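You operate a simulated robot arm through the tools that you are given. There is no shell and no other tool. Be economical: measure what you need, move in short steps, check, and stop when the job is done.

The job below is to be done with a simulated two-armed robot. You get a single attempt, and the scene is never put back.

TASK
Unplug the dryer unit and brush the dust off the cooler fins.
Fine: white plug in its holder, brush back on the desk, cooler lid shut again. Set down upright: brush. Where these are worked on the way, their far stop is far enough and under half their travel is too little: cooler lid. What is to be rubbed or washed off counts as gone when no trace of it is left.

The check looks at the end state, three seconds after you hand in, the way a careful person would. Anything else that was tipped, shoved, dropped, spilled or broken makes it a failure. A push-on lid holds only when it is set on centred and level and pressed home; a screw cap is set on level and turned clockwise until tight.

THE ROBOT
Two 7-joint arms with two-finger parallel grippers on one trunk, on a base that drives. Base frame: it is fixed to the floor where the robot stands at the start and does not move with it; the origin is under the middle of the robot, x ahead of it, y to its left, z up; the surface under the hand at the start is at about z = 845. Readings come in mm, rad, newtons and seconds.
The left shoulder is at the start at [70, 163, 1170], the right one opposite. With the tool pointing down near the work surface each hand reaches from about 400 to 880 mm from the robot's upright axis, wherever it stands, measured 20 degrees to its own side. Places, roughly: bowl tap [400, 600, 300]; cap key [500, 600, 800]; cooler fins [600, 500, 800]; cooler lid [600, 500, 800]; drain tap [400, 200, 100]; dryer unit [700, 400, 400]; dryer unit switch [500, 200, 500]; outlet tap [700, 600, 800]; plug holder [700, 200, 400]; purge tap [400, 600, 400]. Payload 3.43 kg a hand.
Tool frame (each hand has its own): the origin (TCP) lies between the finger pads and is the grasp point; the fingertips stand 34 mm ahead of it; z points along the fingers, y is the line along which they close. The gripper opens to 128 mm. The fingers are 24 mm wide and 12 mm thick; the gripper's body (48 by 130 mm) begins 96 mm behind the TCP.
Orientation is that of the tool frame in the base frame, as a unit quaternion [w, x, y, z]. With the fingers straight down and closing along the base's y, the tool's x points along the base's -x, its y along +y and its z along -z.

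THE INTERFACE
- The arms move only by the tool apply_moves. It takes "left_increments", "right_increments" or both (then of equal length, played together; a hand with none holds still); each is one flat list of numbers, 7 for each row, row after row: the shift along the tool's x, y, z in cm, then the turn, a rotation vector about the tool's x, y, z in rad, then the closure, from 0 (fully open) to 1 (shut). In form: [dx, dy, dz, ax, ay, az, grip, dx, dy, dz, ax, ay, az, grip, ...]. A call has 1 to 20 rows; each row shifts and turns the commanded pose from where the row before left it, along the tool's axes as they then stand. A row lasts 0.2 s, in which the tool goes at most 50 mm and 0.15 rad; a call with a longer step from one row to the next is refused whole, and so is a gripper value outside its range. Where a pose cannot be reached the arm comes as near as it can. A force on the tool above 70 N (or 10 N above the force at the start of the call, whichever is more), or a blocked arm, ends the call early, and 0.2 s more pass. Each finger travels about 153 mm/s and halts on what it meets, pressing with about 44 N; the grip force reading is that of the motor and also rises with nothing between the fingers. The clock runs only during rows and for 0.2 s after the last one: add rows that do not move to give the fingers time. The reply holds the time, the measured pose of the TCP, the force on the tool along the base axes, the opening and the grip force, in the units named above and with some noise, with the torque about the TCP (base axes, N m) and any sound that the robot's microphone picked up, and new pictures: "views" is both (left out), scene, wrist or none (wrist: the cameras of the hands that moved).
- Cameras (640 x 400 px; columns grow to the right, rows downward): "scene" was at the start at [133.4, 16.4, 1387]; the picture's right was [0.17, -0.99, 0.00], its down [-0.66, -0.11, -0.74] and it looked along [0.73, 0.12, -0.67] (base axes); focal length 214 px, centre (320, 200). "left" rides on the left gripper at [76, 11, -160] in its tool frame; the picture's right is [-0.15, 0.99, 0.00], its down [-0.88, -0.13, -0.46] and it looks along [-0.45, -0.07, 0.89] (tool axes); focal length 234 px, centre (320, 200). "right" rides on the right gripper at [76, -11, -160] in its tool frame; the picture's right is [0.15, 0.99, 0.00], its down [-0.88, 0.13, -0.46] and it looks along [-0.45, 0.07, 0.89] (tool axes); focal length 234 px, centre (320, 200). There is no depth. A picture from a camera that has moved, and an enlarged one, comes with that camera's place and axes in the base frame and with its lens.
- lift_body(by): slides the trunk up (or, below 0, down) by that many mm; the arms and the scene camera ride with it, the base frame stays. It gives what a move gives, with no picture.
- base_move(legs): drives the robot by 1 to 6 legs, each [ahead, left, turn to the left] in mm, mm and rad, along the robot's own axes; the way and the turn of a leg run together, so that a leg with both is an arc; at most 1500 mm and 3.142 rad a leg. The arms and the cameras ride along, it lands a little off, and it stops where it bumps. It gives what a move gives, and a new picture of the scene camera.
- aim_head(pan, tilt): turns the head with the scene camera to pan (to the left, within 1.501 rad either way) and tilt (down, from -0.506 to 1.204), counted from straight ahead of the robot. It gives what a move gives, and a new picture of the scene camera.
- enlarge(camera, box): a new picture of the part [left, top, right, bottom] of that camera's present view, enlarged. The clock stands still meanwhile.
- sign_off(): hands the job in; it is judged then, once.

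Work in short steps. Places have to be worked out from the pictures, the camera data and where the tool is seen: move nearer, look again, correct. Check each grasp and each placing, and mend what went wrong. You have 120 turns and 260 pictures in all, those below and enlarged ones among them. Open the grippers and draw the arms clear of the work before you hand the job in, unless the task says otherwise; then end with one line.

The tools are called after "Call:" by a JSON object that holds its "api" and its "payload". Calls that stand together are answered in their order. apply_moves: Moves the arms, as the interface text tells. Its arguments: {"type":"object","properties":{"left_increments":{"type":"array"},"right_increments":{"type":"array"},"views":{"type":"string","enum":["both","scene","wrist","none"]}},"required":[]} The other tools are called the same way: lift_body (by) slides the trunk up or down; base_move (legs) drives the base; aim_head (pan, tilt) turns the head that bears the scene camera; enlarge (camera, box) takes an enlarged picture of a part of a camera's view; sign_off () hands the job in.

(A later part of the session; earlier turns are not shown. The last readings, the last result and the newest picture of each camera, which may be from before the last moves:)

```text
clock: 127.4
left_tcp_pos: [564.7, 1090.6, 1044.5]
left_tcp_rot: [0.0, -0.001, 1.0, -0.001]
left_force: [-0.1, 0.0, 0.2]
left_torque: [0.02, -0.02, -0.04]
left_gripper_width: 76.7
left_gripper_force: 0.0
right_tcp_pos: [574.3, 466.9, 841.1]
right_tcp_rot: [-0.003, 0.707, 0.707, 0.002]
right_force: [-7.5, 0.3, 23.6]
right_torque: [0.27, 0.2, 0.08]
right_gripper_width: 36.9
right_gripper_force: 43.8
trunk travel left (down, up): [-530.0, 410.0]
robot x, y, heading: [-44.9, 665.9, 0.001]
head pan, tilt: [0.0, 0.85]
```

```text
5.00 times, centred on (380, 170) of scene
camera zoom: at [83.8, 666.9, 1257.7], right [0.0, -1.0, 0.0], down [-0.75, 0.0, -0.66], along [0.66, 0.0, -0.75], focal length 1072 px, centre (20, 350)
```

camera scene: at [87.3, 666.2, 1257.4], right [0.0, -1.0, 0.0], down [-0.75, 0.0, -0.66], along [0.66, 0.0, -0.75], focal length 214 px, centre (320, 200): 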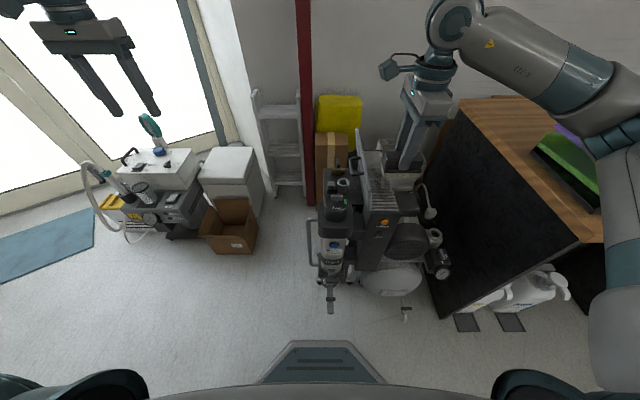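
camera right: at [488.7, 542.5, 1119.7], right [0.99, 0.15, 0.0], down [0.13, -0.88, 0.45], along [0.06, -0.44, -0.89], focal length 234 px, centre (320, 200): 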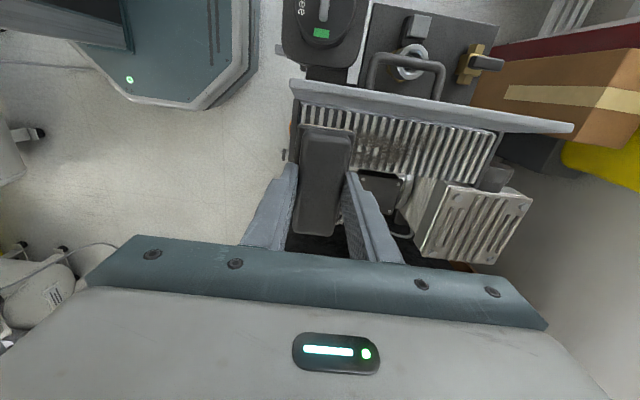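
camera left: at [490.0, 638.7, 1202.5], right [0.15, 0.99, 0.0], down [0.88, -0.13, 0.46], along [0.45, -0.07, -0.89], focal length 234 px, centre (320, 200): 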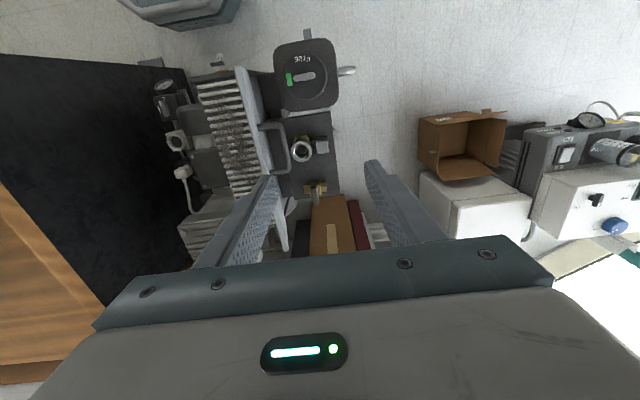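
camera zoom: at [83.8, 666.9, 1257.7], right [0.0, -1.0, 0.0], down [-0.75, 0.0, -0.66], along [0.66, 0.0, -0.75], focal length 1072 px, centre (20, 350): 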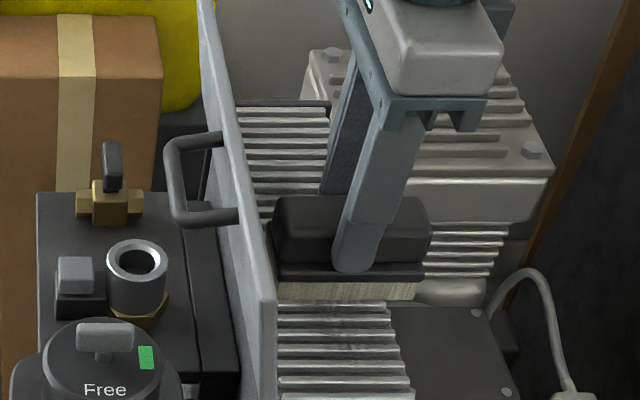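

It brushes well. Continue to x≈680 and then sweep back.

Call:
{"api": "apply_moves", "payload": {"right_increments": [0, 1, 0, 0, 0, 0, 1, 0, 1, 0, 0, 0, 0, 1, 0, 1, 0, 0, 0, 0, 1, 0, 1, 0, 0, 0, 0, 1, 0, 1, 0, 0, 0, 0, 1, 0, 1, 0, 0, 0, 0, 1, 0, 1, 0, 0, 0, 0, 1, 0, 1, 0, 0, 0, 0, 1, 0, 1, 0, 0, 0, 0, 1, 0, 1, 0, 0, 0, 0, 1], "views": "none"}}

Call:
{"api": "apply_moves", "payload": {"right_increments": [0, -1, 0, 0, 0, 0, 1, 0, -1, 0, 0, 0, 0, 1, 0, -1, 0, 0, 0, 0, 1, 0, -1, 0, 0, 0, 0, 1, 0, -1, 0, 0, 0, 0, 1, 0, -1, 0, 0, 0, 0, 1, 0, -1, 0, 0, 0, 0, 1, 0, -1, 0, 0, 0, 0, 1, 0, -1, 0, 0, 0, 0, 1, 0, -1, 0, 0, 0, 0, 1, 0, -1, 0, 0, 0, 0, 1, 0, -1, 0, 0, 0, 0, 1, 0, -1, 0, 0, 0, 0, 1, 0, -1, 0, 0, 0, 0, 1, 0, -1, 0, 0, 0, 0, 1, 0, -1, 0, 0, 0, 0, 1, 0, -1, 0, 0, 0, 0, 1, 0, -1, 0, 0, 0, 0, 1, 0, -0.5, 0, 0, 0, 0, 1], "views": "none"}}

Call:
{"api": "enlarge", "payload": {"camera": "scene", "box": [340, 130, 420, 210]}}

```text
clock: 129.6
left_tcp_pos: [565.3, 1092.0, 1042.7]
left_tcp_rot: [0.0, 0.0, 1.0, -0.001]
left_force: [0.1, 0.4, -0.3]
left_torque: [0.01, -0.01, 0.0]
left_gripper_width: 76.9
left_gripper_force: 0.0
right_tcp_pos: [672.9, 467.3, 841.6]
right_tcp_rot: [-0.003, 0.707, 0.707, 0.003]
right_force: [-7.2, 0.7, 22.2]
right_torque: [0.04, 0.27, 0.03]
right_gripper_width: 37.2
right_gripper_force: 43.9
trunk travel left (down, up): [-530.0, 410.0]
robot x, y, heading: [-43.4, 662.7, 0.002]
head pan, tilt: [0.0, 0.85]
```

```text
clock: 133.6
left_tcp_pos: [564.6, 1091.6, 1042.6]
left_tcp_rot: [-0.001, -0.001, 1.0, -0.001]
left_force: [1.0, 0.3, -0.5]
left_torque: [0.01, -0.01, 0.01]
left_gripper_width: 76.9
left_gripper_force: 0.1
right_tcp_pos: [489.1, 468.0, 840.5]
right_tcp_rot: [-0.003, 0.707, 0.707, 0.004]
right_force: [12.6, 1.1, 35.6]
right_torque: [-0.06, -0.45, 0.04]
right_gripper_width: 37.3
right_gripper_force: 44.4
trunk travel left (down, up): [-530.0, 410.0]
robot x, y, heading: [-45.2, 664.4, 0.002]
head pan, tilt: [0.0, 0.85]
```

```text
5.00 times, centred on (380, 170) of scene
camera zoom: at [85.5, 667.3, 1257.8], right [0.0, -1.0, 0.0], down [-0.75, 0.0, -0.66], along [0.66, 0.0, -0.75], focal length 1072 px, centre (20, 350)
```

zoom: 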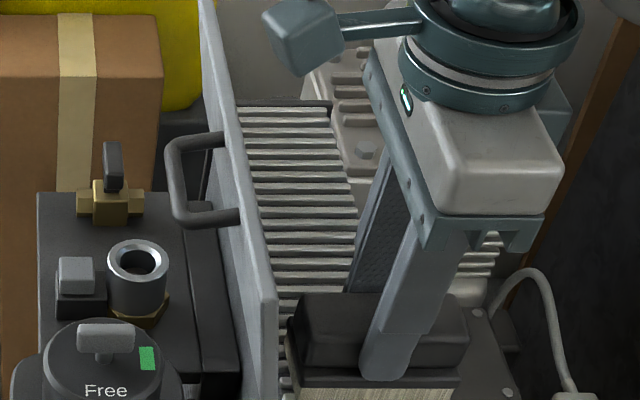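

Looks clean. One more forward pass, then lift to inspect.

Call:
{"api": "apply_moves", "payload": {"right_increments": [0, 1, 0, 0, 0, 0, 1, -0.3, 1, 0, 0, 0, 0, 1, 0, 1, 0, 0, 0, 0, 1, 0, 1, 0, 0, 0, 0, 1, 0, 1, 0, 0, 0, 0, 1, 0, 1, 0, 0, 0, 0, 1, 0, 1, 0, 0, 0, 0, 1, 0, 1, 0, 0, 0, 0, 1, 0, 1, 0, 0, 0, 0, 1, 0, 1, 0, 0, 0, 0, 1, 0, 1, 0, 0, 0, 0, 1, 0, 1, 0, 0, 0, 0, 1, 0, 1, 0, 0, 0, 0, 1, 0, 1, 0, 0, 0, 0, 1, 0, 1, 0, 0, 0, 0, 1, 0, 1, 0, 0, 0, 0, 1, 0, 1, 0, 0, 0, 0, 1, 0, 1, 0, 0, 0, 0, 1], "views": "none"}}

Call:
{"api": "apply_moves", "payload": {"right_increments": [0, 0, -3, 0, 0, 0, 1, 0, 0, -4, 0, 0, 0, 1, -1, 0, -4, 0, 0, 0, 1, -2, 0, -4, 0, 0, 0, 1, -2, 0, -4, 0, 0, 0, 1, -2, 0, -4, 0, 0, 0, 1, -3, 0, -3, 0, 0, 0, 1, -3, 0, -3, 0, 0, 0, 1], "views": "wrist"}}

Call:
{"api": "enlarge", "payload": {"camera": "scene", "box": [345, 140, 415, 220]}}

Call:
{"api": "enlarge", "payload": {"camera": "right", "box": [120, 0, 400, 180]}}

```text
clock: 137.4
left_tcp_pos: [564.5, 1090.4, 1043.4]
left_tcp_rot: [0.001, -0.001, 1.0, -0.001]
left_force: [-0.7, 0.2, 0.0]
left_torque: [0.01, -0.04, 0.01]
left_gripper_width: 77.0
left_gripper_force: 0.0
right_tcp_pos: [667.6, 463.2, 840.0]
right_tcp_rot: [-0.004, 0.707, 0.707, 0.004]
right_force: [-6.7, 0.4, 18.7]
right_torque: [-0.07, 0.3, -0.03]
right_gripper_width: 36.7
right_gripper_force: 43.9
trunk travel left (down, up): [-530.0, 410.0]
robot x, y, heading: [-38.9, 659.8, -0.002]
head pan, tilt: [0.0, 0.85]
```

```text
clock: 139.2
left_tcp_pos: [566.6, 1090.4, 1042.4]
left_tcp_rot: [0.0, 0.0, 1.0, 0.001]
left_force: [0.0, 0.2, 0.4]
left_torque: [-0.04, 0.01, -0.03]
left_gripper_width: 76.9
left_gripper_force: 0.0
right_tcp_pos: [671.0, 332.1, 1127.5]
right_tcp_rot: [-0.004, 0.706, 0.708, 0.003]
right_force: [0.7, -0.3, -1.0]
right_torque: [0.02, 0.01, -0.06]
right_gripper_width: 36.9
right_gripper_force: 44.1
trunk travel left (down, up): [-530.0, 410.0]
robot x, y, heading: [-39.6, 668.1, 0.004]
head pan, tilt: [0.0, 0.85]
camera right: at [658.6, 405.7, 1287.9], right [0.99, 0.15, 0.0], down [0.13, -0.88, 0.45], along [0.07, -0.44, -0.89], focal length 234 px, centre (320, 200)
```

right: 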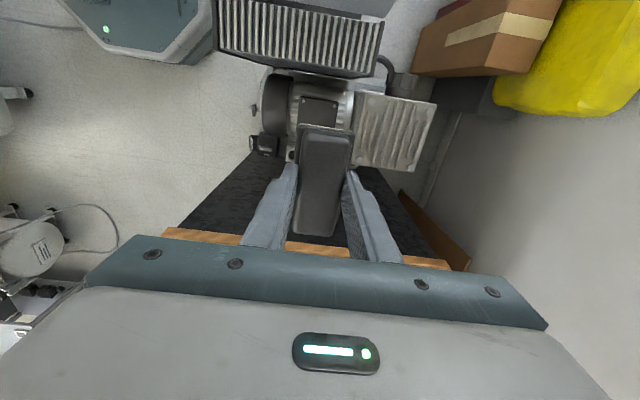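

```text
5.00 times, centred on (380, 180) of scene
camera zoom: at [86.1, 666.3, 1257.5], right [0.0, -1.0, 0.0], down [-0.75, 0.0, -0.66], along [0.66, 0.0, -0.75], focal length 1072 px, centre (20, 300)
```

zoom: 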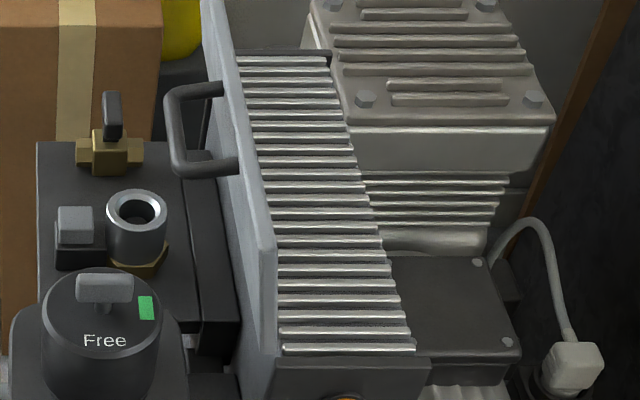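

```text
2.22 times, centred on (260, 90) of right
camera zoom: at [658.6, 405.7, 1287.9], right [0.99, 0.15, 0.0], down [0.13, -0.88, 0.45], along [0.07, -0.44, -0.89], focal length 520 px, centre (453, 444)
```

zoom: 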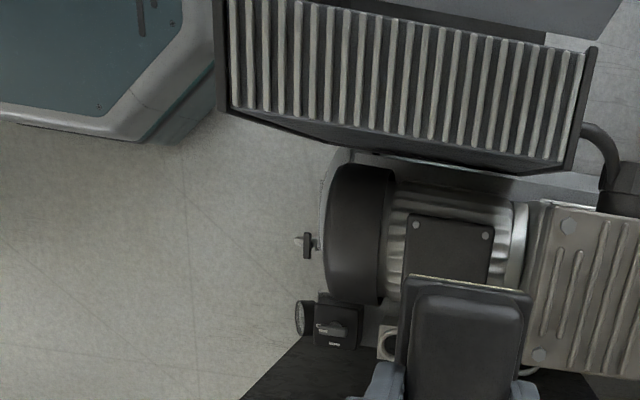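

Fins are clean. Raise the right hand and drive back to y≈205 to close the lid with the left hand.

Call:
{"api": "apply_moves", "payload": {"right_increments": [0, 0, -3, 0, 0, 0, 1, 0, 0, -3, 0, 0, 0, 1], "views": "none"}}

Call:
{"api": "base_move", "payload": {"legs": [[0, -460, 0]]}}

Call:
{"api": "enlarge", "payload": {"camera": "left", "box": [120, 0, 360, 240]}}

```text
clock: 139.8
left_tcp_pos: [565.6, 1091.7, 1042.9]
left_tcp_rot: [-0.001, -0.001, 1.0, -0.001]
left_force: [-0.1, -0.1, 0.3]
left_torque: [-0.03, 0.01, 0.02]
left_gripper_width: 76.7
left_gripper_force: 0.0
right_tcp_pos: [669.8, 332.8, 1188.1]
right_tcp_rot: [-0.003, 0.708, 0.707, 0.002]
right_force: [-0.3, 0.2, -1.2]
right_torque: [-0.04, -0.02, -0.01]
right_gripper_width: 37.0
right_gripper_force: 44.3
trunk travel left (down, up): [-530.0, 410.0]
robot x, y, heading: [-44.5, 664.0, 0.005]
head pan, tilt: [0.0, 0.85]
```

```text
clock: 142.6
left_tcp_pos: [566.2, 623.9, 1041.5]
left_tcp_rot: [0.0, -0.002, 1.0, 0.0]
left_force: [0.2, 0.7, -0.4]
left_torque: [-0.01, -0.01, 0.01]
left_gripper_width: 77.1
left_gripper_force: 0.0
right_tcp_pos: [670.6, -136.1, 1188.4]
right_tcp_rot: [-0.005, 0.708, 0.707, 0.002]
right_force: [-0.9, 0.3, -1.3]
right_torque: [0.01, 0.01, 0.04]
right_gripper_width: 37.1
right_gripper_force: 44.0
trunk travel left (down, up): [-530.0, 410.0]
robot x, y, heading: [-44.2, 198.5, -0.002]
head pan, tilt: [0.0, 0.85]
camera scene: at [87.7, 199.9, 1257.4], right [0.0, -1.0, 0.0], down [-0.75, 0.0, -0.66], along [0.66, 0.0, -0.75], focal length 214 px, centre (320, 200)
```

scene: 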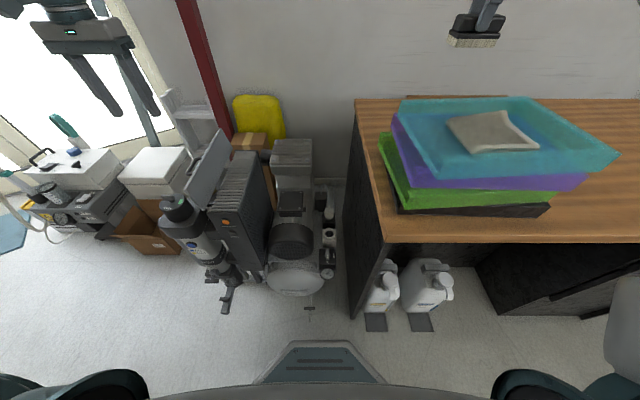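

```text
1.67 times, centred on (240, 120) of left
camera zoom: at [490.4, 634.0, 1201.7], right [0.14, 0.99, 0.0], down [0.88, -0.13, 0.46], along [0.45, -0.07, -0.89], focal length 390 px, centre (453, 333)
```

zoom: 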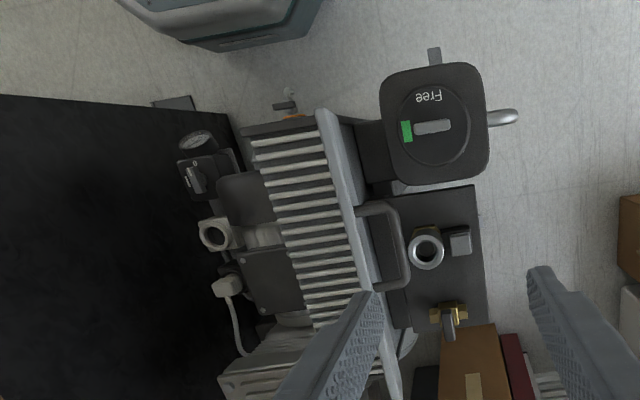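

Fins entirely clean and plug in place. Now approach the handle along the reverse of the exit path.

Call:
{"api": "apply_moves", "payload": {"left_increments": [0, -0.6, 4, 0, 0, 0, 0.7, 0, -0.9, 4, 0, 0, 0, 0.86, 0, -0.8, 3, 0, 0, 0, 0.86, 0, -0.7, 1.85, 0, 0, 0, 0.86], "views": "wrist"}}

Call:
{"api": "enlarge", "payload": {"camera": "left", "box": [240, 100, 380, 240]}}

Call:
{"api": "enlarge", "payload": {"camera": "scene", "box": [170, 90, 270, 210]}}

```text
clock: 143.6
left_tcp_pos: [570.1, 595.0, 914.5]
left_tcp_rot: [-0.001, 0.0, 1.0, -0.001]
left_force: [-0.5, -0.3, -0.1]
left_torque: [0.03, 0.02, 0.0]
left_gripper_width: 17.7
left_gripper_force: 0.0
right_tcp_pos: [671.4, -134.9, 1186.4]
right_tcp_rot: [-0.005, 0.707, 0.707, 0.001]
right_force: [0.6, 0.0, -1.2]
right_torque: [-0.02, -0.02, -0.01]
right_gripper_width: 37.0
right_gripper_force: 43.6
trunk travel left (down, up): [-530.0, 410.0]
robot x, y, heading: [-41.5, 199.0, -0.002]
head pan, tilt: [0.0, 0.85]
camera left: at [492.4, 605.0, 1073.0], right [0.14, 0.99, 0.0], down [0.88, -0.13, 0.46], along [0.45, -0.07, -0.89], focal length 234 px, centre (320, 200)
```

left: 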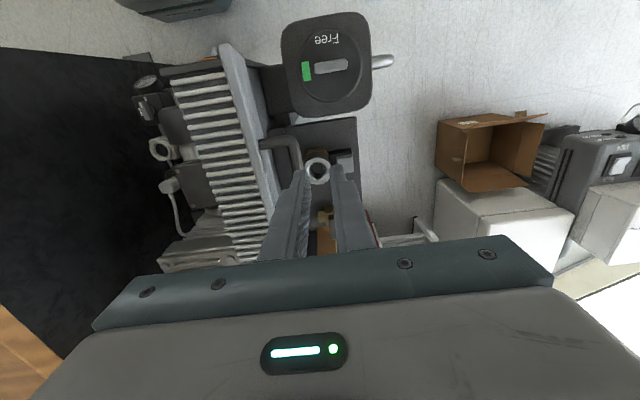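

```text
2.86 times, centred on (310, 170) of left
camera zoom: at [492.4, 605.0, 1073.0], right [0.14, 0.99, 0.0], down [0.88, -0.13, 0.46], along [0.45, -0.07, -0.89], focal length 669 px, centre (349, 286)
```

zoom: 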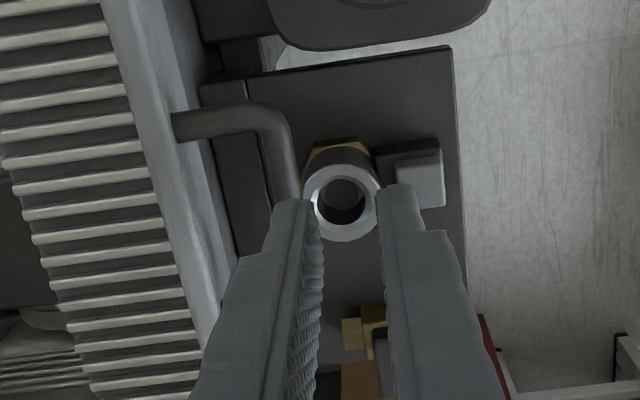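

```text
3.33 times, centred on (220, 150) of scene
camera zoom: at [88.2, 200.0, 1257.4], right [0.0, -1.0, 0.0], down [-0.75, 0.0, -0.66], along [0.66, 0.0, -0.75], focal length 715 px, centre (653, 367)
```

zoom: 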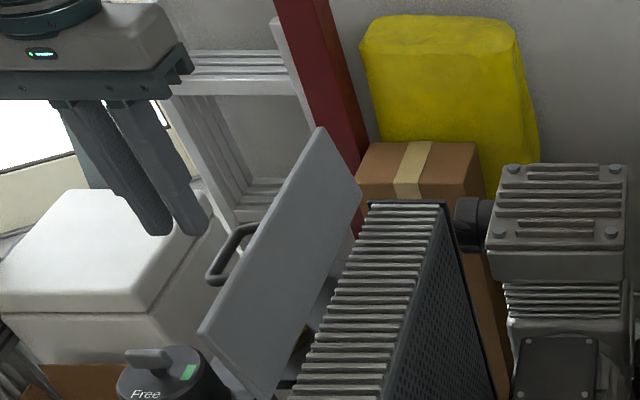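

Bar at y≈571 as expected. Slide the fingers down around it and close.

Call:
{"api": "apply_moves", "payload": {"left_increments": [0.2, -0.45, 0.89, 0, 0, 0, 0.86, 0, -0.45, 0.89, 0, 0, 0, 0.86, 0, -0.45, 0.89, 0, 0, 0, 0.86, 0, -0.45, 0.89, 0, 0, 0, 0.86, 0, -0.15, 0.6, 0, 0, 0, 0.86, 0, -0.15, 0.6, 0, 0, 0, 0.86, 0, -0.1, 0.5, 0, 0, 0, 0.86], "views": "none"}}

Call:
{"api": "enlarge", "payload": {"camera": "scene", "box": [180, 90, 260, 190]}}

Call:
{"api": "enlarge", "payload": {"camera": "left", "box": [240, 100, 380, 240]}}

```text
clock: 144.7
left_tcp_pos: [571.0, 577.9, 881.2]
left_tcp_rot: [0.006, -0.002, 1.0, 0.0]
left_force: [-1.0, -1.4, 0.9]
left_torque: [0.21, -0.04, -0.02]
left_gripper_width: 20.1
left_gripper_force: 1.9
right_tcp_pos: [673.1, -133.5, 1184.4]
right_tcp_rot: [-0.004, 0.706, 0.708, 0.001]
right_force: [0.6, 0.1, -0.8]
right_torque: [-0.02, 0.08, 0.01]
right_gripper_width: 36.6
right_gripper_force: 44.5
trunk travel left (down, up): [-530.0, 410.0]
robot x, y, heading: [-41.1, 199.3, 0.001]
head pan, tilt: [0.0, 0.85]
stopped in row 5 (left hand): the force on the tool passed its limit at 79 N (the readings are from after the stop); the commanded pose is now the measured one
```

```text
4.00 times, centred on (220, 140) of scene
camera zoom: at [89.8, 200.8, 1256.3], right [0.0, -1.0, 0.0], down [-0.75, 0.0, -0.66], along [0.66, 0.0, -0.75], focal length 858 px, centre (720, 440)
```

zoom: 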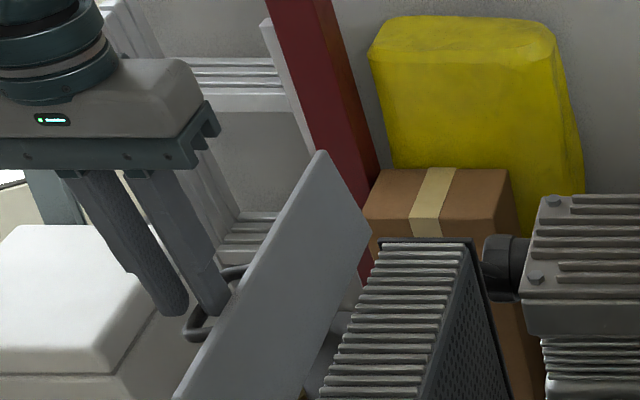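

```text
2.86 times, centred on (310, 170) of left
camera zoom: at [492.0, 588.2, 1039.1], right [0.14, 0.99, 0.0], down [0.88, -0.13, 0.47], along [0.46, -0.07, -0.88], focal length 669 px, centre (349, 286)
```

zoom: 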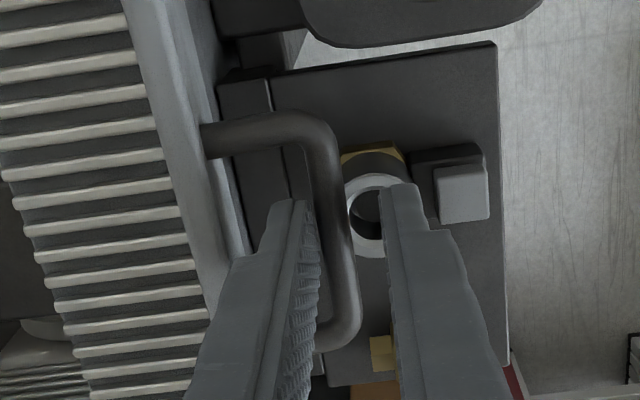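

The −y fingertip landed on the bar. I back up 12 mm, shift −y 6 mm, open slightly wider, and descend again.

Call:
{"api": "apply_moves", "payload": {"left_increments": [0, 0, -1.2, 0, 0, 0, 0.86, 0, -0.6, 0, 0, 0, 0, 0.82, 0, 0, 0, 0, 0, 0, 0.82], "views": "none"}}

Call:
{"api": "enlarge", "payload": {"camera": "left", "box": [240, 100, 380, 240]}}

```text
clock: 145.5
left_tcp_pos: [569.3, 571.8, 896.0]
left_tcp_rot: [0.008, -0.002, 1.0, 0.0]
left_force: [0.9, -0.1, -0.5]
left_torque: [0.0, -0.05, -0.02]
left_gripper_width: 23.2
left_gripper_force: 0.0
right_tcp_pos: [670.9, -133.8, 1187.7]
right_tcp_rot: [-0.004, 0.707, 0.708, 0.002]
right_force: [-0.5, 0.7, -0.9]
right_torque: [0.01, 0.0, 0.01]
right_gripper_width: 37.0
right_gripper_force: 44.0
trunk travel left (down, up): [-530.0, 410.0]
robot x, y, heading: [-38.8, 200.3, 0.003]
head pan, tilt: [0.0, 0.85]
```

```text
2.86 times, centred on (310, 170) of left
camera zoom: at [489.2, 581.7, 1054.2], right [0.14, 0.99, 0.0], down [0.87, -0.13, 0.47], along [0.47, -0.06, -0.88], focal length 669 px, centre (349, 286)
```

zoom: 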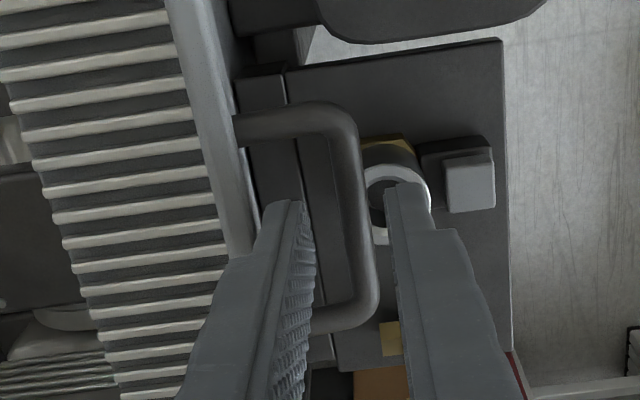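

The bar is now between the fingers. Descend slowly and close.

Call:
{"api": "apply_moves", "payload": {"left_increments": [0, 0.1, 0.8, 0, 0, 0, 0.82, 0, 0, 0.8, 0, 0, 0, 0.82, 0, 0, 0.8, 0, 0, 0, 0.82, 0, 0, 0.8, 0, 0, 0, 0.82], "views": "none"}}

Call:
{"api": "apply_moves", "payload": {"left_increments": [0, 0, 0, 0, 0, 0, 1, 0, 0, 0, 0, 0, 0, 1, 0, 0, 0, 0, 0, 0, 1], "views": "none"}}

Call:
{"api": "enlarge", "payload": {"camera": "left", "box": [240, 100, 380, 240]}}

```text
clock: 146.5
left_tcp_pos: [571.0, 573.9, 863.3]
left_tcp_rot: [0.008, -0.002, 1.0, 0.001]
left_force: [-0.3, -0.7, 0.9]
left_torque: [0.0, 0.01, 0.03]
left_gripper_width: 23.0
left_gripper_force: 0.0
right_tcp_pos: [671.6, -133.4, 1187.2]
right_tcp_rot: [-0.005, 0.706, 0.708, 0.002]
right_force: [0.6, -0.7, -0.6]
right_torque: [0.03, 0.01, 0.05]
right_gripper_width: 37.1
right_gripper_force: 44.2
trunk travel left (down, up): [-530.0, 410.0]
robot x, y, heading: [-44.5, 197.1, 0.003]
head pan, tilt: [0.0, 0.85]
```

```text
clock: 147.3
left_tcp_pos: [570.6, 572.8, 863.3]
left_tcp_rot: [0.008, 0.0, 1.0, 0.001]
left_force: [-1.0, -3.2, -4.2]
left_torque: [-0.04, -0.25, -1.07]
left_gripper_width: 9.5
left_gripper_force: 43.9
right_tcp_pos: [672.0, -133.9, 1186.3]
right_tcp_rot: [-0.004, 0.706, 0.708, 0.002]
right_force: [-0.8, -0.3, -1.6]
right_torque: [0.01, 0.0, 0.02]
right_gripper_width: 36.8
right_gripper_force: 43.5
trunk travel left (down, up): [-530.0, 410.0]
robot x, y, heading: [-40.8, 201.6, 0.003]
head pan, tilt: [0.0, 0.85]
```

```text
2.86 times, centred on (310, 170) of left
camera zoom: at [491.0, 583.1, 1021.1], right [0.14, 0.99, 0.0], down [0.87, -0.13, 0.47], along [0.46, -0.06, -0.88], focal length 669 px, centre (349, 286)
```

zoom: 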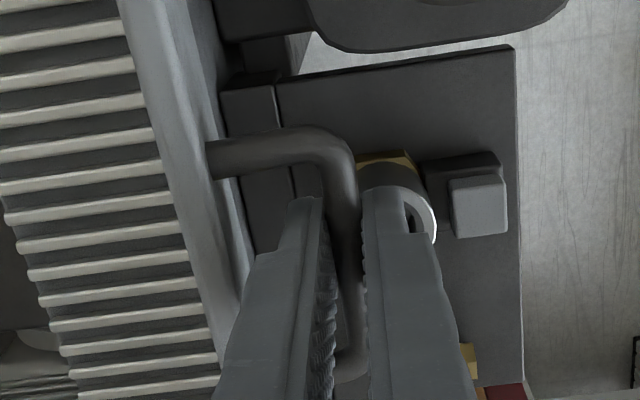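

Gripped again. Reverse the arc: first to vertical.

Call:
{"api": "apply_moves", "payload": {"left_increments": [0, -0.6, -0.4, 0, 0, 0, 1, 0, -0.6, -0.33, 0, 0, 0, 1, 0, -0.65, -0.27, 0, 0, 0, 1, 0, -0.65, -0.2, 0, 0, 0, 1, 0, -0.66, -0.15, 0, 0, 0, 1, 0, -0.66, -0.1, 0, 0, 0, 1, 0, -0.67, -0.05, 0, 0, 0, 1, 0, -0.67, 0, 0, 0, 0, 1, 0, -0.67, 0, 0, 0, 0, 1, 0, -0.67, 0.05, 0, 0, 0, 1], "views": "none"}}

Call:
{"api": "enlarge", "payload": {"camera": "scene", "box": [190, 100, 280, 200]}}

```text
clock: 149.5
left_tcp_pos: [570.8, 508.0, 877.5]
left_tcp_rot: [0.009, -0.001, 1.0, 0.001]
left_force: [9.4, -1.1, 8.8]
left_torque: [0.07, -0.06, -0.97]
left_gripper_width: 9.7
left_gripper_force: 43.2
right_tcp_pos: [671.8, -134.5, 1186.0]
right_tcp_rot: [-0.004, 0.707, 0.707, 0.001]
right_force: [-0.8, 0.7, -0.7]
right_torque: [0.0, -0.01, 0.0]
right_gripper_width: 37.0
right_gripper_force: 43.8
trunk travel left (down, up): [-530.0, 410.0]
robot x, y, heading: [-40.2, 199.4, -0.0]
head pan, tilt: [0.0, 0.85]
```

```text
4.00 times, centred on (235, 150) of scene
camera zoom: at [88.1, 199.7, 1257.3], right [0.0, -1.0, 0.0], down [-0.75, 0.0, -0.66], along [0.66, 0.0, -0.75], focal length 858 px, centre (660, 400)
```

zoom: 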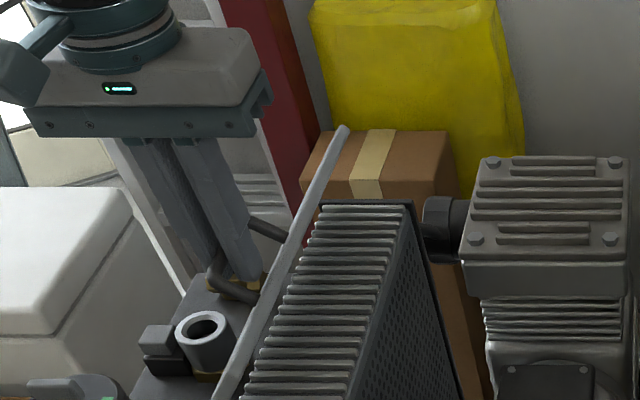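

Continue lowering the lid toward closed.

Call:
{"api": "apply_moves", "payload": {"left_increments": [0, -0.67, 0.1, 0, 0, 0, 1, 0, -0.66, 0.16, 0, 0, 0, 1, 0, -0.65, 0.22, 0, 0, 0, 1, 0, -0.63, 0.28, 0, 0, 0, 1, 0, -0.6, 0.34, 0, 0, 0, 1, 0, -0.57, 0.42, 0, 0, 0, 1], "views": "none"}}

Call:
{"api": "apply_moves", "payload": {"left_increments": [0, -0.53, 0.45, 0, 0, 0, 1, 0, -0.52, 0.48, 0, 0, 0, 1, 0, -0.46, 0.53, 0, 0, 0, 1, 0, -0.44, 0.55, 0, 0, 0, 1], "views": "none"}}

Call:
{"api": "enlarge", "payload": {"camera": "scene", "box": [200, 100, 290, 200]}}

```text
clock: 150.9
left_tcp_pos: [570.4, 470.5, 862.4]
left_tcp_rot: [0.006, -0.002, 1.0, 0.0]
left_force: [-0.6, 3.2, -2.7]
left_torque: [0.13, 0.63, -0.61]
left_gripper_width: 9.7
left_gripper_force: 42.5
right_tcp_pos: [672.0, -131.6, 1186.9]
right_tcp_rot: [-0.005, 0.707, 0.707, 0.002]
right_force: [0.0, 0.1, -1.8]
right_torque: [-0.01, -0.01, 0.0]
right_gripper_width: 37.0
right_gripper_force: 44.5
trunk travel left (down, up): [-530.0, 410.0]
robot x, y, heading: [-43.5, 199.4, -0.001]
head pan, tilt: [0.0, 0.85]
```

```text
clock: 151.9
left_tcp_pos: [569.8, 451.5, 842.0]
left_tcp_rot: [0.008, -0.002, 1.0, 0.001]
left_force: [-9.6, -2.0, 1.5]
left_torque: [0.03, 0.36, -0.3]
left_gripper_width: 9.7
left_gripper_force: 43.4
right_tcp_pos: [669.4, -134.1, 1188.2]
right_tcp_rot: [-0.004, 0.707, 0.708, 0.002]
right_force: [0.5, 0.4, -0.9]
right_torque: [-0.02, -0.03, -0.01]
right_gripper_width: 37.2
right_gripper_force: 44.5
trunk travel left (down, up): [-530.0, 410.0]
robot x, y, heading: [-42.0, 200.6, 0.002]
head pan, tilt: [0.0, 0.85]
```

```text
4.00 times, centred on (245, 150) of scene
camera zoom: at [86.4, 200.2, 1257.5], right [0.0, -1.0, 0.0], down [-0.75, 0.0, -0.66], along [0.66, 0.0, -0.75], focal length 858 px, centre (620, 400)
```

zoom: 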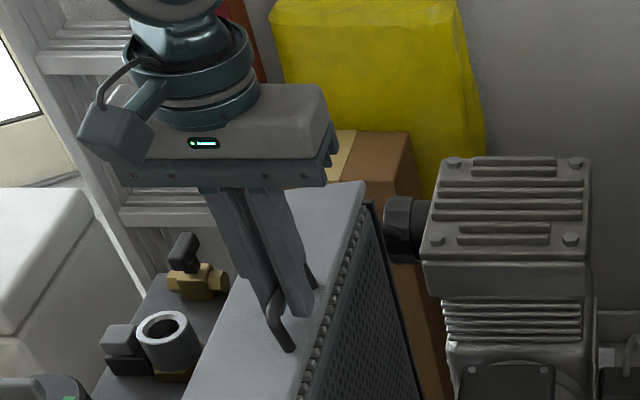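

Nearly closed. Lower the last few degrees until contact.

Call:
{"api": "apply_moves", "payload": {"left_increments": [0, -0.36, 0.55, 0, 0, 0, 1, 0, -0.3, 0.5, 0, 0, 0, 1], "views": "none"}}

Call:
{"api": "apply_moves", "payload": {"left_increments": [0, 0, 0.2, 0, 0, 0, 1, 0, 0, 0.1, 0, 0, 0, 1], "views": "none"}}

Call:
{"api": "enlarge", "payload": {"camera": "scene", "box": [200, 100, 290, 200]}}

```text
clock: 152.5
left_tcp_pos: [570.3, 444.2, 830.6]
left_tcp_rot: [0.008, -0.002, 1.0, 0.001]
left_force: [-10.1, 0.1, 0.1]
left_torque: [0.07, 0.2, -0.19]
left_gripper_width: 9.4
left_gripper_force: 43.3
right_tcp_pos: [670.4, -133.7, 1187.2]
right_tcp_rot: [-0.003, 0.707, 0.708, 0.003]
right_force: [0.9, -0.4, -2.0]
right_torque: [0.02, 0.0, -0.01]
right_gripper_width: 37.2
right_gripper_force: 44.0
trunk travel left (down, up): [-530.0, 410.0]
robot x, y, heading: [-39.4, 200.4, -0.002]
head pan, tilt: [0.0, 0.85]
```

```text
clock: 153.1
left_tcp_pos: [571.2, 444.1, 830.3]
left_tcp_rot: [0.009, -0.001, 1.0, 0.001]
left_force: [-9.7, 1.5, 11.8]
left_torque: [0.07, 1.15, -0.22]
left_gripper_width: 9.5
left_gripper_force: 43.0
right_tcp_pos: [669.0, -134.2, 1189.0]
right_tcp_rot: [-0.002, 0.706, 0.708, 0.003]
right_force: [0.0, -0.9, -0.7]
right_torque: [-0.03, -0.01, 0.04]
right_gripper_width: 37.1
right_gripper_force: 44.0
trunk travel left (down, up): [-530.0, 410.0]
robot x, y, heading: [-39.0, 198.7, -0.001]
head pan, tilt: [0.0, 0.85]
```

```text
4.00 times, centred on (245, 150) of scene
camera zoom: at [85.5, 200.3, 1257.8], right [0.0, -1.0, 0.0], down [-0.75, 0.0, -0.66], along [0.66, 0.0, -0.75], focal length 858 px, centre (620, 400)
```

zoom: 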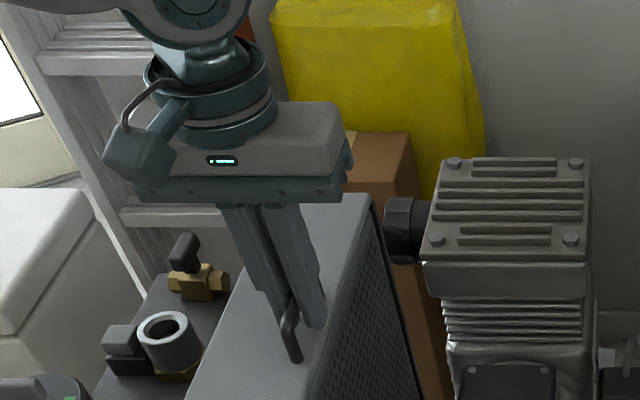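

Closed. Release and withdraw upward.

Call:
{"api": "apply_moves", "payload": {"left_increments": [0, 0, -0.1, 0, 0, 0, 0.7, 0, 0, 0, 0, 0, 0, 0.6, 0, 0, -1, 0, 0, 0, 0.6, 0, 0, -3, 0, 0, 0, 0.6, 0, 0, -4, 0, 0, 0, 0.6, 0, 1, -4, 0, 0, 0, 0.6, 0, 1, -4, 0, 0, 0, 0.4, 0, 1, -4, 0, 0, 0, 0.4, 0, 2, -4, 0, 0, 0, 0.4], "views": "wrist"}}

Call:
{"api": "enlarge", "payload": {"camera": "left", "box": [160, 0, 400, 240]}}

```text
clock: 155.1
left_tcp_pos: [563.6, 494.9, 1069.9]
left_tcp_rot: [0.008, -0.001, 1.0, 0.001]
left_force: [0.3, 0.1, 0.1]
left_torque: [0.03, 0.01, 0.01]
left_gripper_width: 76.8
left_gripper_force: 0.0
right_tcp_pos: [670.7, -134.6, 1188.2]
right_tcp_rot: [-0.003, 0.707, 0.707, 0.002]
right_force: [0.4, 0.0, -0.8]
right_torque: [-0.02, -0.04, 0.01]
right_gripper_width: 36.9
right_gripper_force: 44.0
trunk travel left (down, up): [-530.0, 410.0]
robot x, y, heading: [-41.0, 198.2, 0.003]
head pan, tilt: [0.0, 0.85]
camera left: at [483.7, 504.4, 1228.6], right [0.14, 0.99, 0.0], down [0.87, -0.13, 0.47], along [0.47, -0.06, -0.88], focal length 234 px, centre (320, 200)
```

left: 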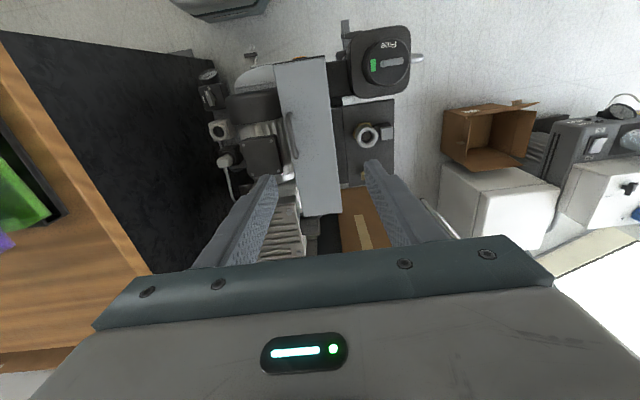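

```text
1.67 times, centred on (280, 120) of left
camera zoom: at [483.7, 504.4, 1228.6], right [0.14, 0.99, 0.0], down [0.87, -0.13, 0.47], along [0.47, -0.06, -0.88], focal length 390 px, centre (387, 333)
```

zoom: 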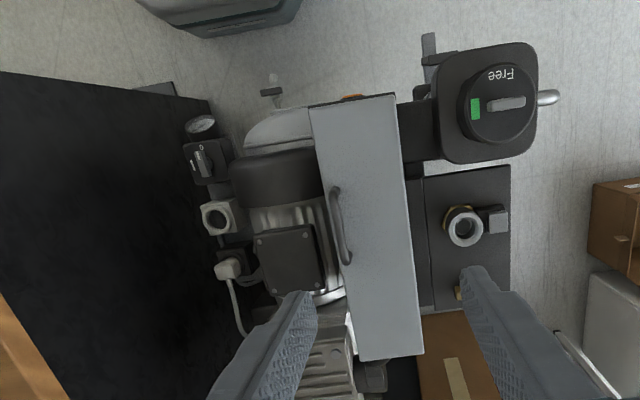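

Lid shut, plug in place. Raise the trunk and drive back to the desk's right end to return the brush.

Call:
{"api": "lift_body", "payload": {"by": 200}}

Call:
{"api": "base_move", "payload": {"legs": [[-30, 0, 0], [0, -802, 0]]}}

Call:
{"api": "lift_body", "payload": {"by": -110}}

Call:
{"api": "aim_head", "payload": {"pan": -0.45, "tilt": 0.8}}

```text
clock: 157.3
left_tcp_pos: [564.4, 494.1, 1270.1]
left_tcp_rot: [0.009, -0.002, 1.0, 0.001]
left_force: [0.1, 1.1, -0.1]
left_torque: [-0.03, 0.0, 0.02]
left_gripper_width: 76.8
left_gripper_force: 0.1
right_tcp_pos: [672.9, -133.5, 1386.3]
right_tcp_rot: [-0.004, 0.706, 0.708, 0.002]
right_force: [-0.6, -0.6, -0.9]
right_torque: [0.0, -0.05, 0.0]
right_gripper_width: 37.2
right_gripper_force: 44.2
trunk travel left (down, up): [-730.0, 210.0]
robot x, y, heading: [-41.4, 197.3, -0.0]
head pan, tilt: [0.0, 0.85]
```

```text
clock: 162.0
left_tcp_pos: [535.5, -313.9, 1268.9]
left_tcp_rot: [0.008, -0.001, 1.0, 0.0]
left_force: [-0.2, -0.2, 0.1]
left_torque: [-0.04, 0.0, -0.04]
left_gripper_width: 76.8
left_gripper_force: 0.1
right_tcp_pos: [641.1, -942.2, 1388.5]
right_tcp_rot: [-0.005, 0.707, 0.707, 0.001]
right_force: [-0.6, 0.2, -1.6]
right_torque: [-0.03, -0.01, 0.01]
right_gripper_width: 37.0
right_gripper_force: 44.7
trunk travel left (down, up): [-730.0, 210.0]
robot x, y, heading: [-67.9, -608.9, -0.0]
head pan, tilt: [0.0, 0.85]
camera scene: at [58.7, -606.5, 1457.4], right [0.0, -1.0, 0.0], down [-0.75, 0.0, -0.66], along [0.66, 0.0, -0.75], focal length 214 px, centre (320, 200)
```

scene: 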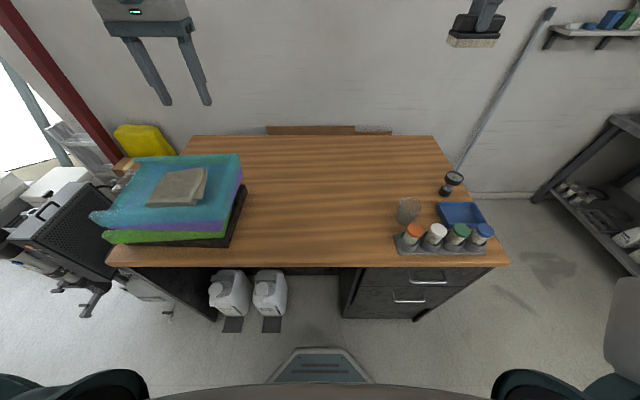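

```text
clock: 163.4
left_tcp_pos: [535.8, -314.1, 1159.7]
left_tcp_rot: [0.007, 0.0, 1.0, 0.0]
left_force: [0.1, 1.0, -0.2]
left_torque: [-0.01, -0.01, 0.0]
left_gripper_width: 76.8
left_gripper_force: 0.0
right_tcp_pos: [641.7, -942.4, 1277.0]
right_tcp_rot: [-0.004, 0.707, 0.707, 0.002]
right_force: [0.1, -0.2, -0.4]
right_torque: [-0.01, -0.02, 0.0]
right_gripper_width: 37.0
right_gripper_force: 43.8
trunk travel left (down, up): [-620.0, 320.0]
robot x, y, heading: [-71.0, -605.8, -0.002]
head pan, tilt: [0.0, 0.85]
```

```text
clock: 164.3
left_tcp_pos: [537.2, -313.2, 1160.3]
left_tcp_rot: [0.008, -0.002, 1.0, 0.0]
left_force: [-0.3, -1.0, -0.7]
left_torque: [-0.01, 0.01, 0.02]
left_gripper_width: 76.8
left_gripper_force: 0.1
right_tcp_pos: [641.8, -942.4, 1276.4]
right_tcp_rot: [-0.004, 0.707, 0.707, 0.003]
right_force: [-0.4, -0.8, -0.9]
right_torque: [-0.01, 0.0, 0.01]
right_gripper_width: 37.1
right_gripper_force: 44.2
trunk travel left (down, up): [-620.0, 320.0]
robot x, y, heading: [-70.6, -608.0, -0.002]
head pan, tilt: [-0.45, 0.799]
camera scene: at [53.3, -642.3, 1351.4], right [-0.43, -0.9, 0.0], down [-0.65, 0.31, -0.7], along [0.63, -0.3, -0.72], focal length 214 px, centre (320, 200)
```

scene: 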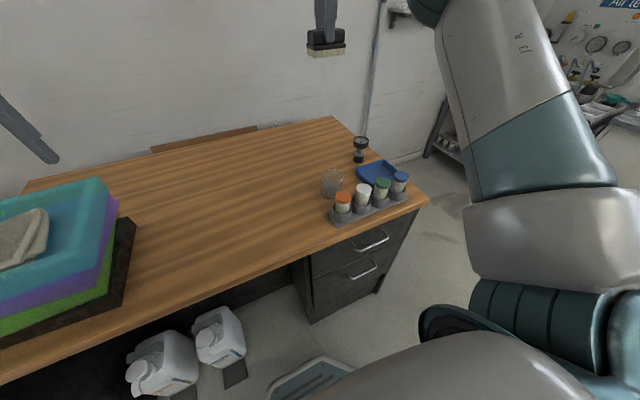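

Lower the brush back to its original spot, stopping a bit above the desk.

Call:
{"api": "apply_moves", "payload": {"right_increments": [1, -0.8, 3.5, 0, 0, 0, 1, 1, -0.8, 3.5, 0, 0, 0, 1, 1, -0.8, 3.5, 0, 0, -0.08, 1, 0, 0, 4, 0, 0, 0, 1, 0, 0, 4, 0, 0, 0, 1, 0, 0, 4, 0, 0, 0, 1, 0, 0, 4, 0, 0, 0, 1, 0, 0, 4, 0, 0, 0, 1, 0, 0, 3, 0, 0, 0, 1], "views": "wrist"}}

Call:
{"api": "enlarge", "payload": {"camera": "scene", "box": [280, 110, 380, 210]}}

```text
clock: 166.3
left_tcp_pos: [536.2, -315.5, 1159.9]
left_tcp_rot: [0.007, -0.001, 1.0, 0.001]
left_force: [-0.8, 0.4, 0.1]
left_torque: [0.05, -0.01, 0.03]
left_gripper_width: 76.7
left_gripper_force: 0.0
right_tcp_pos: [617.3, -908.1, 942.0]
right_tcp_rot: [-0.005, 0.679, 0.734, 0.002]
right_force: [-1.1, 0.3, -1.2]
right_torque: [0.04, 0.02, -0.04]
right_gripper_width: 37.3
right_gripper_force: 44.1
trunk travel left (down, up): [-620.0, 320.0]
robot x, y, heading: [-71.8, -609.2, 0.0]
head pan, tilt: [-0.45, 0.799]
camera right: at [598.6, -835.9, 1102.8], right [0.97, 0.22, 0.0], down [0.2, -0.87, 0.45], along [0.1, -0.44, -0.89], focal length 234 px, centre (320, 200)
```

right: 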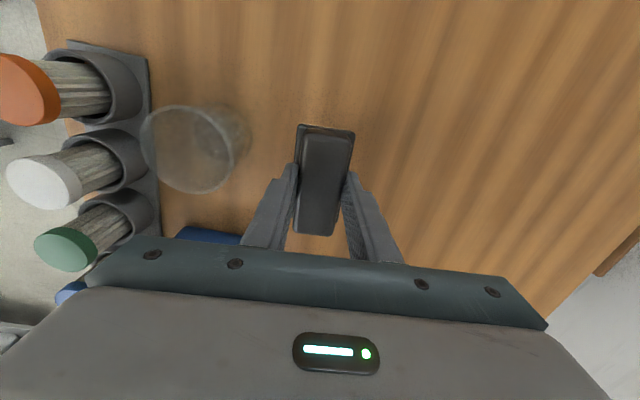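

```text
4.00 times, centred on (330, 160) of scene
camera zoom: at [53.5, -642.7, 1351.4], right [-0.43, -0.9, 0.0], down [-0.65, 0.31, -0.7], along [0.63, -0.3, -0.72], focal length 858 px, centre (280, 360)
```

zoom: 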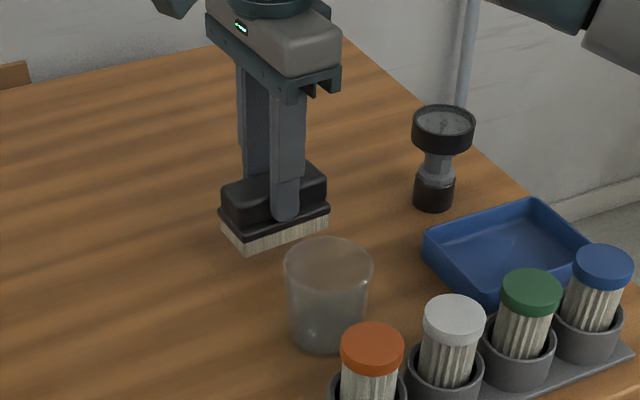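

Lower the remaining ~34 mm gently until it touches the desk.

Call:
{"api": "apply_moves", "payload": {"right_increments": [0, 0, 1.2, 0, 0, 0, 1, 0, 0, 1.2, 0, 0, 0, 1, 0, 0, 0.5, 0, 0, 0, 1, 0, 0, 0.3, 0, 0, 0, 1], "views": "none"}}

Call:
{"api": "apply_moves", "payload": {"right_increments": [0, 0, 0.2, 0, 0, 0, 1, 0, 0, 0.1, 0, 0, 0, 1], "views": "none"}}

```text
clock: 167.3
left_tcp_pos: [536.0, -313.3, 1158.3]
left_tcp_rot: [0.008, 0.0, 1.0, 0.001]
left_force: [-0.4, -0.5, 0.5]
left_torque: [-0.01, 0.01, -0.02]
left_gripper_width: 76.9
left_gripper_force: 0.0
right_tcp_pos: [617.2, -908.9, 911.4]
right_tcp_rot: [-0.004, 0.679, 0.734, 0.002]
right_force: [-0.9, -1.1, -0.7]
right_torque: [-0.01, -0.03, -0.01]
right_gripper_width: 36.9
right_gripper_force: 44.0
trunk travel left (down, up): [-620.0, 320.0]
robot x, y, heading: [-71.0, -610.0, 0.004]
head pan, tilt: [-0.45, 0.799]
```

```text
clock: 167.9
left_tcp_pos: [535.7, -314.0, 1159.6]
left_tcp_rot: [0.008, -0.001, 1.0, 0.001]
left_force: [0.1, -0.4, -0.7]
left_torque: [-0.04, 0.0, 0.01]
left_gripper_width: 76.8
left_gripper_force: 0.0
right_tcp_pos: [616.7, -908.7, 907.7]
right_tcp_rot: [-0.003, 0.679, 0.734, 0.003]
right_force: [0.1, -0.6, -1.9]
right_torque: [-0.01, -0.02, -0.03]
right_gripper_width: 36.9
right_gripper_force: 43.8
trunk travel left (down, up): [-620.0, 320.0]
robot x, y, heading: [-71.1, -613.1, 0.0]
head pan, tilt: [-0.45, 0.799]
```

Call:
{"api": "apply_moves", "payload": {"right_increments": [0, 0, 0.1, 0, 0, 0, 1, 0, 0, 0.1, 0, 0, 0, 1], "views": "none"}}

Call:
{"api": "enlarge", "payload": {"camera": "scene", "box": [290, 130, 360, 200]}}

```text
clock: 168.5
left_tcp_pos: [535.7, -314.4, 1159.9]
left_tcp_rot: [0.009, -0.001, 1.0, 0.001]
left_force: [-0.2, -0.1, 0.0]
left_torque: [0.03, -0.01, 0.0]
left_gripper_width: 76.9
left_gripper_force: 0.1
right_tcp_pos: [616.3, -909.3, 907.9]
right_tcp_rot: [-0.003, 0.679, 0.735, 0.002]
right_force: [-1.2, -0.1, 7.2]
right_torque: [0.0, 0.06, 0.02]
right_gripper_width: 37.0
right_gripper_force: 44.1
trunk travel left (down, up): [-620.0, 320.0]
robot x, y, heading: [-70.2, -611.3, 0.001]
head pan, tilt: [-0.45, 0.799]
```

```text
5.71 times, centred on (325, 165) of scene
camera zoom: at [52.0, -641.9, 1351.7], right [-0.43, -0.9, 0.0], down [-0.65, 0.31, -0.7], along [0.63, -0.3, -0.72], focal length 1226 px, centre (291, 400)
```

zoom: 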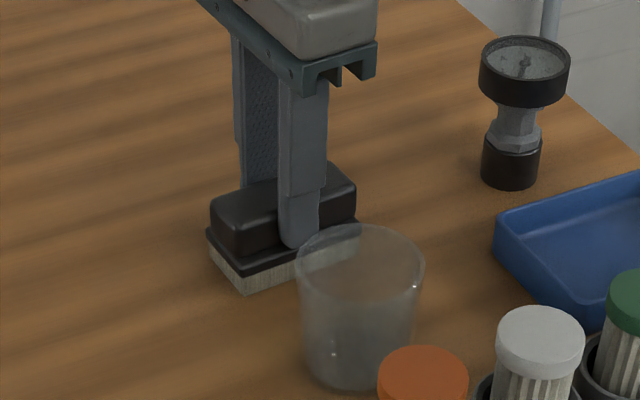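

Resting on the desk. Release and lift away.

Call:
{"api": "apply_moves", "payload": {"right_increments": [0, 0, 0, 0, 0, 0, 0.6, 0, 0, 0, 0, 0, 0, 0.5, 0, 0, -1, 0, 0, 0, 0.5, 0, 0, -3, 0, 0, 0, 0.5, 0, 0, -4, 0, 0, 0, 0.5, 0, 0, -4, 0, 0, 0, 0.5, 0, 0, -4, 0, 0, 0, 0.5, 0, 0, -4, 0, 0, 0, 0.2], "views": "wrist"}}

Call:
{"api": "enlarge", "payload": {"camera": "scene", "box": [280, 110, 400, 230]}}

```text
clock: 170.3
left_tcp_pos: [536.1, -312.9, 1158.7]
left_tcp_rot: [0.008, -0.002, 1.0, 0.001]
left_force: [0.4, 0.5, 0.2]
left_torque: [0.0, 0.02, -0.02]
left_gripper_width: 76.5
left_gripper_force: 0.1
right_tcp_pos: [618.5, -909.5, 1105.5]
right_tcp_rot: [-0.003, 0.677, 0.736, 0.002]
right_force: [-0.2, -0.2, -0.6]
right_torque: [-0.01, 0.03, 0.03]
right_gripper_width: 102.5
right_gripper_force: 0.2
trunk travel left (down, up): [-620.0, 320.0]
robot x, y, heading: [-71.1, -610.0, 0.004]
head pan, tilt: [-0.45, 0.799]
camera right: at [599.7, -836.6, 1266.9], right [0.97, 0.22, 0.0], down [0.2, -0.87, 0.45], along [0.1, -0.44, -0.89], focal length 234 px, centre (320, 200)
```

right: 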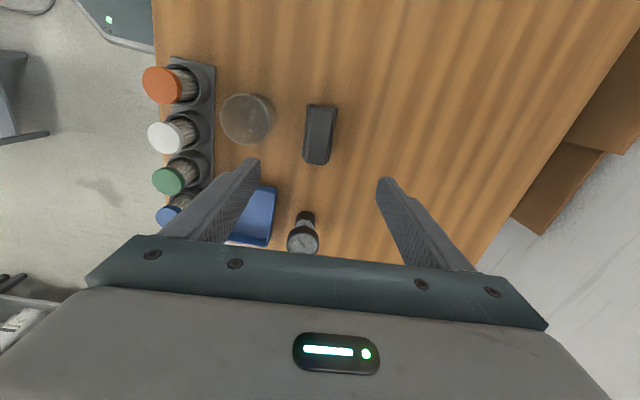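

```text
3.33 times, centred on (340, 170) of scene
camera zoom: at [52.4, -641.3, 1351.5], right [-0.43, -0.9, 0.0], down [-0.65, 0.31, -0.7], along [0.63, -0.3, -0.72], focal length 715 px, centre (253, 300)
```

zoom: 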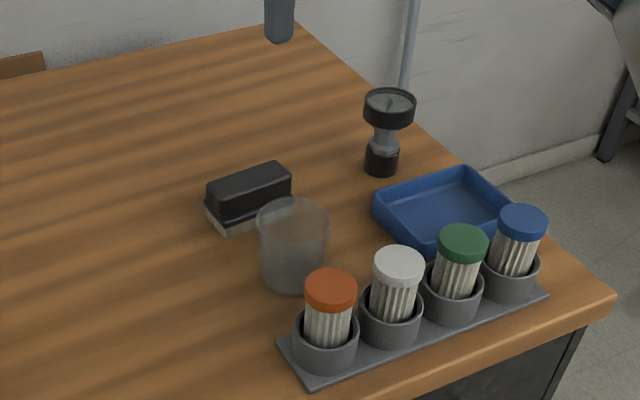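

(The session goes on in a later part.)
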